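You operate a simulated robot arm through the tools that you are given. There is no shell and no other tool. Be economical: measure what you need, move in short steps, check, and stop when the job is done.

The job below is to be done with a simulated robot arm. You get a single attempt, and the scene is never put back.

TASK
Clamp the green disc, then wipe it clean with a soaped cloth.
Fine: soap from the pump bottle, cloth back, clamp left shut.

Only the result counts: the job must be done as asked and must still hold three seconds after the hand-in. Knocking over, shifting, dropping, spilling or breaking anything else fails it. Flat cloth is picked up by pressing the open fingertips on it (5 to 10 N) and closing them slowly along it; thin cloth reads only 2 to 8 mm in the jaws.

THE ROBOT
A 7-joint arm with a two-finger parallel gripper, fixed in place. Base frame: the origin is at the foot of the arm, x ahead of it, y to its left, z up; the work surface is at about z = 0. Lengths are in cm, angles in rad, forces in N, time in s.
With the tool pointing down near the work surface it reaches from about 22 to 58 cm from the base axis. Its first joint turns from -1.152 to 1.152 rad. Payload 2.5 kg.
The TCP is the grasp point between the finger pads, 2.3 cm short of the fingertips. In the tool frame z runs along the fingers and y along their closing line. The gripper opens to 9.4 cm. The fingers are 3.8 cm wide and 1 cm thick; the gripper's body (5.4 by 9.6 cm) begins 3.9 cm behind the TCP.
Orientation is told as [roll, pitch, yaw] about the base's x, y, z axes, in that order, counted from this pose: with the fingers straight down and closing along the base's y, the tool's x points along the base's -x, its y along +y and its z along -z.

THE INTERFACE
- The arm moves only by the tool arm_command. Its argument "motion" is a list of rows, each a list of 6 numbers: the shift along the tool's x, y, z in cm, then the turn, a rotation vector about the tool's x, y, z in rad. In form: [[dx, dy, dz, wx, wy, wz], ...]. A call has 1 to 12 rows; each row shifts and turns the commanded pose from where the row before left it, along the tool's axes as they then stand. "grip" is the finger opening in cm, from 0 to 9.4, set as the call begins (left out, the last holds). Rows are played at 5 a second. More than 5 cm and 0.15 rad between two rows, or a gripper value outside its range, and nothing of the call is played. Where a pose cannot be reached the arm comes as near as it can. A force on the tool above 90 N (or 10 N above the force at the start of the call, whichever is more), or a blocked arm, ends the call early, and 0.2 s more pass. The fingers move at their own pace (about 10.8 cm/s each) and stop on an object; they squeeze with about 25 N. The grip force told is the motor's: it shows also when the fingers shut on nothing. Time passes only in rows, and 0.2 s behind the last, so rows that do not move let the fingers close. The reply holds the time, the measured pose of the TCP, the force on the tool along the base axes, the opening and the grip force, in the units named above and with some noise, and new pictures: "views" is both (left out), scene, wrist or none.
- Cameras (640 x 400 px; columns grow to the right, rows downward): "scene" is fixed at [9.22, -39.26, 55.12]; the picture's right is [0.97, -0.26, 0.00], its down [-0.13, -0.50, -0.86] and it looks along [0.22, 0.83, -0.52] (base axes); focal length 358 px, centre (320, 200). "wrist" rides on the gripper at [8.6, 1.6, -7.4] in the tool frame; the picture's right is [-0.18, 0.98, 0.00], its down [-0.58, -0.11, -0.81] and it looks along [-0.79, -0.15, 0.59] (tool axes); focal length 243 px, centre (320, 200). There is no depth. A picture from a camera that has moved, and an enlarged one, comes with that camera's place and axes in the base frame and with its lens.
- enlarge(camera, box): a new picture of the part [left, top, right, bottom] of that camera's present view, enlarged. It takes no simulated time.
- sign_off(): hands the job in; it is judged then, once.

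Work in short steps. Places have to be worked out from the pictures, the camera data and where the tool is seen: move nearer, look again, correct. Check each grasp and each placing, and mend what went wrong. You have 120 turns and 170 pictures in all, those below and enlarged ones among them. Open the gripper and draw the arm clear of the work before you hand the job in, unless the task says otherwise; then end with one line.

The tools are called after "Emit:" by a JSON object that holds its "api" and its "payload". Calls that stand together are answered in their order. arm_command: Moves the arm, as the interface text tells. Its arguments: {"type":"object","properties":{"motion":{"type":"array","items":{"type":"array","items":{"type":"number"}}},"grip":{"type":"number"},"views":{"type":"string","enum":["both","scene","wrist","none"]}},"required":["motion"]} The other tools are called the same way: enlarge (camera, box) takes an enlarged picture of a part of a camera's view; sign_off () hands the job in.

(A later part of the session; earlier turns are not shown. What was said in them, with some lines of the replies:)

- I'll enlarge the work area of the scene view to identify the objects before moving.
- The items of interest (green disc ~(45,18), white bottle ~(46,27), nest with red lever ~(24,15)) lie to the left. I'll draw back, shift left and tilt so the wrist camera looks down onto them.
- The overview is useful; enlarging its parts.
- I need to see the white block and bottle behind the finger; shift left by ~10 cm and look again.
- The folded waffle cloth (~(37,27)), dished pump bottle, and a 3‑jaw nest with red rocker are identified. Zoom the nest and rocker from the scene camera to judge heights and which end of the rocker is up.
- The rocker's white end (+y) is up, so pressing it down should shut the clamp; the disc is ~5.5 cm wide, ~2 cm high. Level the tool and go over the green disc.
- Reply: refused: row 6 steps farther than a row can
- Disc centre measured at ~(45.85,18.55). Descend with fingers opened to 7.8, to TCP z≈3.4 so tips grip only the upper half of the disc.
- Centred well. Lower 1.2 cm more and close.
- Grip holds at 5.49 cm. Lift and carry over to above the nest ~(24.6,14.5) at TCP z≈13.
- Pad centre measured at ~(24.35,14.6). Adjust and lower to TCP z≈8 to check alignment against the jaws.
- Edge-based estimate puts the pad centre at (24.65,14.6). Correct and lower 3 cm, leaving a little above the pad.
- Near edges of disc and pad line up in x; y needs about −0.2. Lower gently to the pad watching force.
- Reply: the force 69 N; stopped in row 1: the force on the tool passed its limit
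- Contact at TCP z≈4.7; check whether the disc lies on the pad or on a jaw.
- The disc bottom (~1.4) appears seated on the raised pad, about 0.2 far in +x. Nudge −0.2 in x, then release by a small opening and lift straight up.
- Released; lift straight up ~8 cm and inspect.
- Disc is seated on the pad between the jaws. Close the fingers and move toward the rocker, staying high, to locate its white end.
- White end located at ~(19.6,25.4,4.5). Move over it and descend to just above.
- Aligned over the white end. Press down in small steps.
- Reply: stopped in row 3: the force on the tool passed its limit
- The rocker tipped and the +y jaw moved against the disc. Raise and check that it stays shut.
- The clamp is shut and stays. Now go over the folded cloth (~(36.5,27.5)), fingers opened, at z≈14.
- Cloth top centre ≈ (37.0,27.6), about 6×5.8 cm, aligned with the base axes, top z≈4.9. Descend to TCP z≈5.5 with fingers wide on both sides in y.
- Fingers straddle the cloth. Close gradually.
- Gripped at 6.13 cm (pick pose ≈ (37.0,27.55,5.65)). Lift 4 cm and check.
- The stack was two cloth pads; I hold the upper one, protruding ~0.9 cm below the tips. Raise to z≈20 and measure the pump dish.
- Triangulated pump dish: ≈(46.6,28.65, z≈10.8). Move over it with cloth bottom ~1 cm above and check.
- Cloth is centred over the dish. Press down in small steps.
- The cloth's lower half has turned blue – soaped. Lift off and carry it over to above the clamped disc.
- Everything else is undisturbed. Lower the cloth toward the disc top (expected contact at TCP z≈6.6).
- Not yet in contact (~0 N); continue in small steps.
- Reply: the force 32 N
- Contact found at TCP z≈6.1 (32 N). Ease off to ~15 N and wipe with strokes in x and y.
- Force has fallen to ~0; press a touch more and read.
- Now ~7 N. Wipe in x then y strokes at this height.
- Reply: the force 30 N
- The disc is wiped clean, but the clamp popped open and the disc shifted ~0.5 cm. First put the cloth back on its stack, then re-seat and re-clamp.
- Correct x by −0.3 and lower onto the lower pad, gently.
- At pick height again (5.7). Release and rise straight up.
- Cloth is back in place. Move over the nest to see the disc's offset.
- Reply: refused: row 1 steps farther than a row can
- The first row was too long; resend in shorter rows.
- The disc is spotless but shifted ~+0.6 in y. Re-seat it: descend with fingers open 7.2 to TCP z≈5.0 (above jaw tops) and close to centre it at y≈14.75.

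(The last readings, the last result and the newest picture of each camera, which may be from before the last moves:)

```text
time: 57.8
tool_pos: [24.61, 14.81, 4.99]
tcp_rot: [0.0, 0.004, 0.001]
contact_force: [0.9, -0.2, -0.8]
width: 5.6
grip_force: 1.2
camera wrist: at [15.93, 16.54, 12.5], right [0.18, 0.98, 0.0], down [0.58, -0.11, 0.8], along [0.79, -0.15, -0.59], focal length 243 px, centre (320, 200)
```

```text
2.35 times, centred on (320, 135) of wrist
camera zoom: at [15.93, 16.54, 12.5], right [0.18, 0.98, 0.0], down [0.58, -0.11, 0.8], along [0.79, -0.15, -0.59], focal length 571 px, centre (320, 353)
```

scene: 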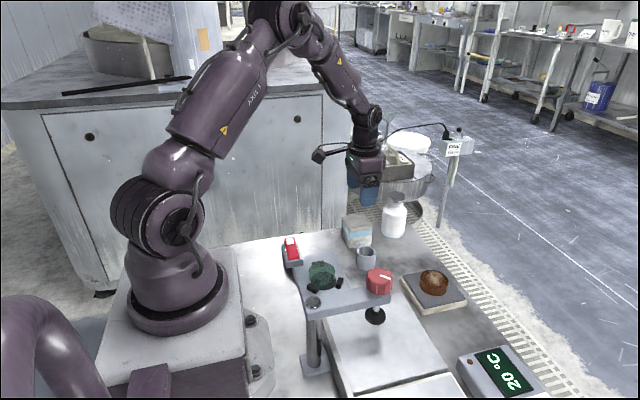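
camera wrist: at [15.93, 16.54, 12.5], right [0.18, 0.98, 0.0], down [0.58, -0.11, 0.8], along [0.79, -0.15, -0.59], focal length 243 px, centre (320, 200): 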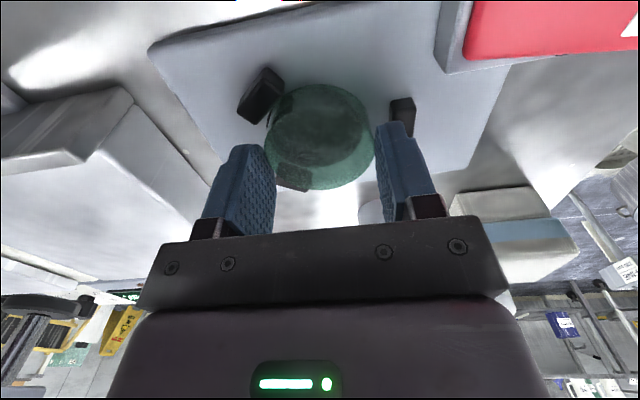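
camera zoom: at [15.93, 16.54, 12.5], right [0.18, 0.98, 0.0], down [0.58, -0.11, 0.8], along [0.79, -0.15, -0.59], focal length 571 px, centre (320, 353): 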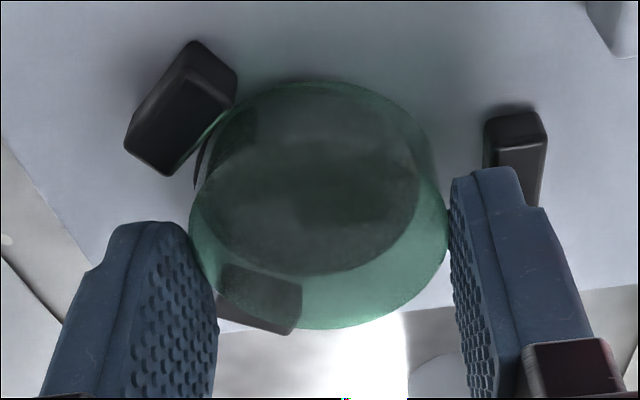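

Disc is nearly centred, touching the −x jaw; grip lightly and nudge +0.15 in x, then release.

Emit:
{"api": "arm_command", "payload": {"motion": [[0, 0, 0, 0, 0, 0], [0, 0, 0, 0, 0, 0], [-0.15, -0.05, 0, 0, 0, 0], [0, 0, 0, 0, 0, 0]], "grip": 5, "views": "none"}}

Emit:
{"api": "arm_command", "payload": {"motion": [[0, 0, 0, 0, 0, 0], [0, 0, 0, 0, 0, 0]], "grip": 6.0, "views": "none"}}

Emit:
{"api": "arm_command", "payload": {"motion": [[0, 0, -1, 0, 0, 0], [0, 0, -3, 0, 0, 0], [0, 0, -4, 0, 0, 0], [0, 0, 0, 0, 0, 0]], "views": "wrist"}}

Emit:
{"api": "enlarge", "payload": {"camera": "wrist", "box": [220, 0, 420, 125]}}

```text
time: 58.8
tool_pos: [24.67, 14.76, 4.97]
tcp_rot: [0.003, 0.004, 0.001]
contact_force: [-0.3, -0.2, 0.8]
width: 5.49
grip_force: 24.8
```

```text
time: 59.4
tool_pos: [24.68, 14.73, 5.05]
tcp_rot: [0.001, 0.003, 0.0]
contact_force: [0.5, -0.4, 0.4]
width: 6.0
grip_force: 0.0
```

```text
time: 60.4
tool_pos: [24.49, 14.76, 12.93]
tcp_rot: [0.0, 0.005, 0.001]
contact_force: [-0.5, 0.0, 1.0]
width: 6.0
grip_force: 0.1
camera wrist: at [16.02, 16.42, 20.41], right [0.18, 0.98, 0.0], down [0.58, -0.11, 0.8], along [0.79, -0.15, -0.59], focal length 243 px, centre (320, 200)
```

wrist: 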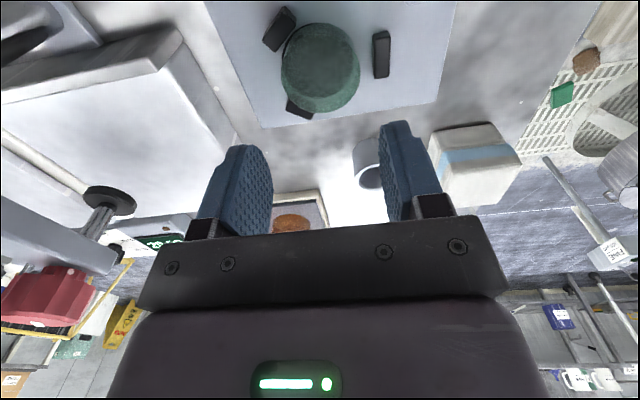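

```text
3.20 times, centred on (320, 62) of wrist
camera zoom: at [16.02, 16.42, 20.41], right [0.18, 0.98, 0.0], down [0.58, -0.11, 0.8], along [0.79, -0.15, -0.59], focal length 776 px, centre (320, 640)
```

zoom: 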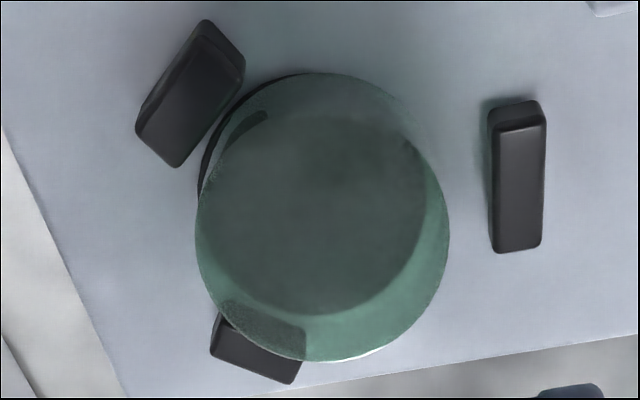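

Re-seated. Now press the rocker's white end again.

Emit:
{"api": "arm_command", "payload": {"motion": [[1.6, 4, 0, 0, 0, 0], [1.6, 4, 0, 0, 0, 0], [1.7, 3, 0, 0, 0, 0], [0, 0, 3, 0, 0, 0], [0, 0, 2.3, 0, 0, 0], [0, 0, 0.6, 0, 0, 0], [0, 0, 0, 0, 0, 0]], "grip": 0, "views": "none"}}

Emit:
{"api": "arm_command", "payload": {"motion": [[0, 0, 0.3, 0, 0, 0], [0, 0, 0.3, 0, 0, 0], [0, 0, 0.2, 0, 0, 0], [0, 0, 0.1, 0, 0, 0], [0, 0, 0.1, 0, 0, 0], [0, 0, 0.1, 0, 0, 0]], "views": "wrist"}}

```text
time: 62.0
tool_pos: [19.62, 25.96, 7.23]
tcp_rot: [0.002, 0.002, -0.002]
contact_force: [-1.2, 3.8, 4.1]
width: 0.03
grip_force: 25.3
```

```text
time: 63.5
tool_pos: [19.88, 25.81, 6.32]
tcp_rot: [-0.001, 0.003, -0.003]
contact_force: [-3.1, -3.8, 16.9]
width: 0.0
grip_force: 24.8
stopped in row 6: the force on the tool passed its limit (the readings are from after the stop); the commanded pose is now the measured one
camera wrist: at [11.28, 27.54, 13.85], right [0.19, 0.98, 0.0], down [0.58, -0.11, 0.8], along [0.79, -0.15, -0.59], focal length 243 px, centre (320, 200)
```

wrist: 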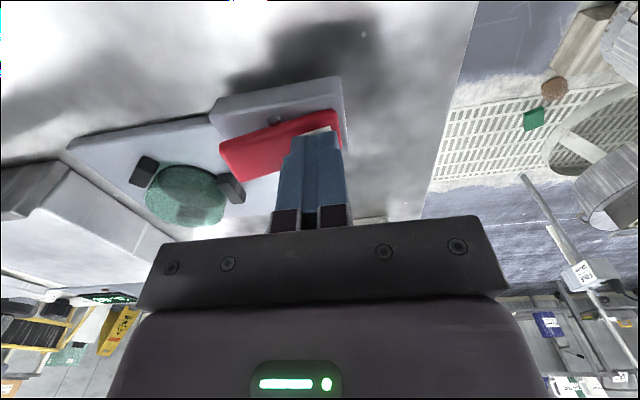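

Rocker is fully down again. Raise and inspect.

Emit:
{"api": "arm_command", "payload": {"motion": [[0, 0, -2, 0, 0, 0], [0, 0, -3, 0, 0, 0], [0, -2.8, -3, 0, 0, 0], [-2, -3, -1, 0, 0, 0], [-2.5, -3, 0, 0, 0, 0], [0, 0, 0, 0, 0, 0]]}}

Emit:
{"api": "enlarge", "payload": {"camera": "wrist", "box": [220, 0, 420, 125]}}

Emit:
{"api": "enlarge", "payload": {"camera": "scene", "box": [270, 230, 370, 310]}}

```text
time: 64.9
tool_pos: [24.36, 17.08, 15.32]
tcp_rot: [-0.002, 0.004, 0.001]
contact_force: [-0.8, -0.1, -0.1]
width: 0.0
grip_force: 25.3
camera wrist: at [15.86, 18.75, 22.83], right [0.18, 0.98, 0.0], down [0.58, -0.11, 0.8], along [0.79, -0.15, -0.59], focal length 243 px, centre (320, 200)
```

scene: 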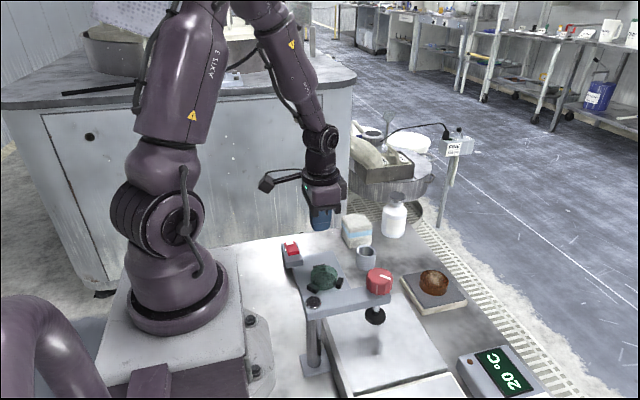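
wrist: 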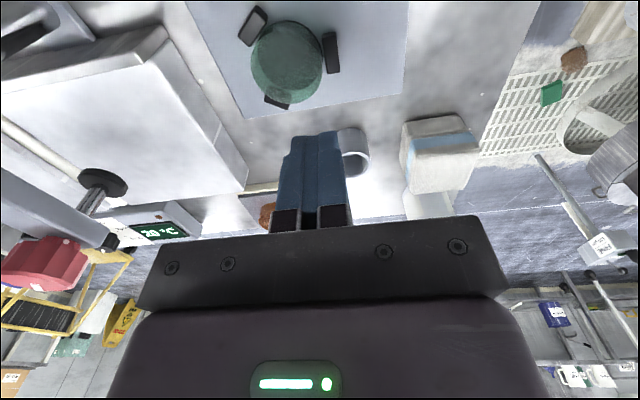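

```text
3.20 times, centred on (320, 62) of wrist
camera zoom: at [15.86, 18.75, 22.83], right [0.18, 0.98, 0.0], down [0.58, -0.11, 0.8], along [0.79, -0.15, -0.59], focal length 776 px, centre (320, 640)
```

zoom: 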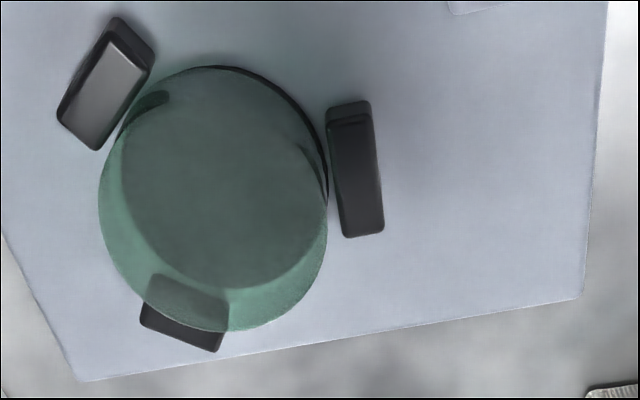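

```text
5.00 times, centred on (320, 270) of scene
camera zoom: at [9.22, -39.26, 55.12], right [0.97, -0.26, 0.0], down [-0.13, -0.5, -0.86], along [0.22, 0.83, -0.52], focal length 1790 px, centre (320, -150)
```

zoom: 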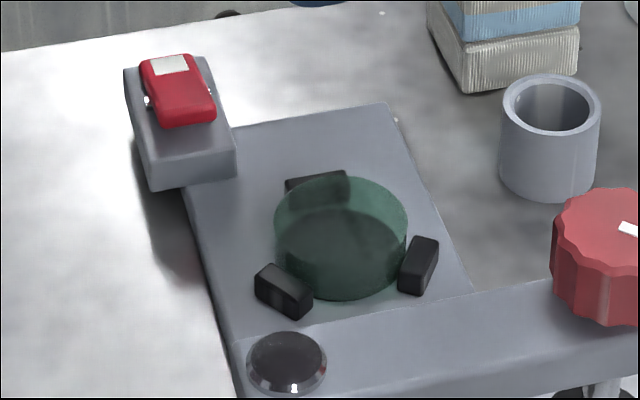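

Disc is clean, the clamp shut, cloth back on its stack. Open the gripper, withdraw upward, and do a last check.

Emit:
{"api": "arm_command", "payload": {"motion": [[0, 0, -4, 0, 0, 0], [0, 0, -4, 0, 0, 0], [-3, -2, -3, 0, 0, 0], [-3, -3, -2, 0, 0, 0], [-2, -3, -2, 0, 0, 0], [0, 0, 0, 0, 0, 0], [0, 0, 0, 0, 0, 0], [0, 0, 0, 0, 0, 0], [0, 0, 0, 0, 0, 0], [0, 0, 0, 0, 0, 0]], "grip": 9.4, "views": "scene"}}

Emit:
{"api": "enlarge", "payload": {"camera": "scene", "box": [260, 180, 460, 310]}}

Emit:
{"api": "enlarge", "payload": {"camera": "scene", "box": [290, 250, 350, 300]}}

```text
time: 67.1
tool_pos: [32.2, 8.88, 30.25]
tcp_rot: [0.0, 0.005, 0.0]
contact_force: [-0.2, -0.1, -0.1]
width: 9.39
grip_force: 0.0
```

scene: 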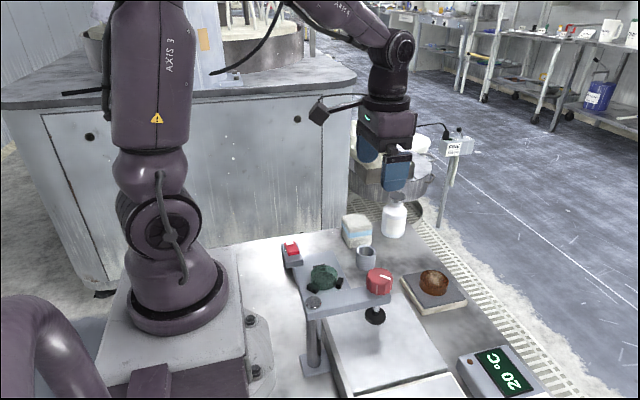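

```text
3.08 times, centred on (360, 245) of scene
camera zoom: at [9.22, -39.26, 55.12], right [0.97, -0.26, 0.0], down [-0.13, -0.5, -0.86], along [0.22, 0.83, -0.52], focal length 1101 px, centre (197, 62)
```

zoom: 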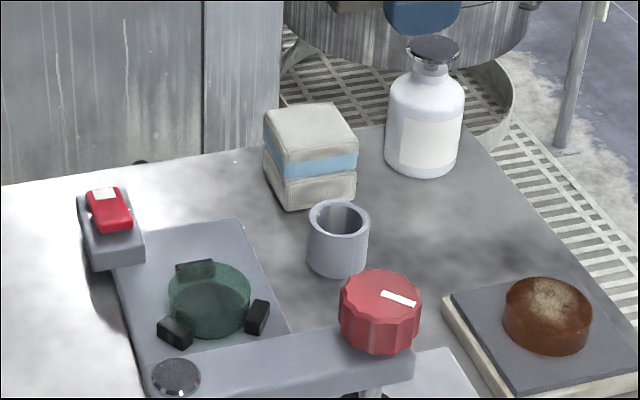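

```text
8.00 times, centred on (320, 275) of scene
camera zoom: at [9.22, -39.26, 55.12], right [0.97, -0.26, 0.0], down [-0.13, -0.5, -0.86], along [0.22, 0.83, -0.52], focal length 2864 px, centre (320, -400)
```

zoom: 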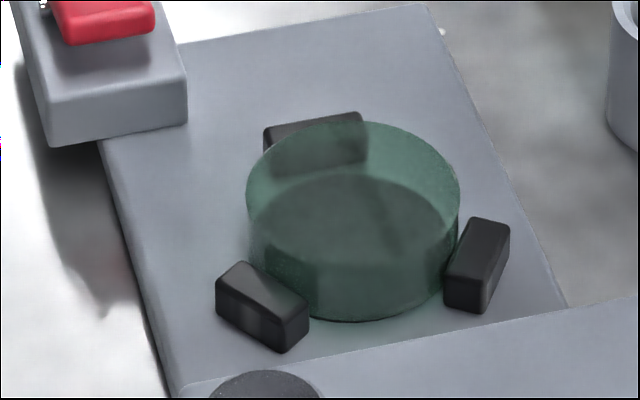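

All is stable: disc clean and clamped, cloth back, bottle standing, arm clear. Handing in.

Emit:
{"api": "sign_off", "payload": {}}

```text
The job is handed in.
```

The green disc is wiped clean and clamped shut, and the soaped cloth is back on its stack. The clamp popped open during the wipe, so I re-seated the disc and shut it again; I did not wipe again after that.
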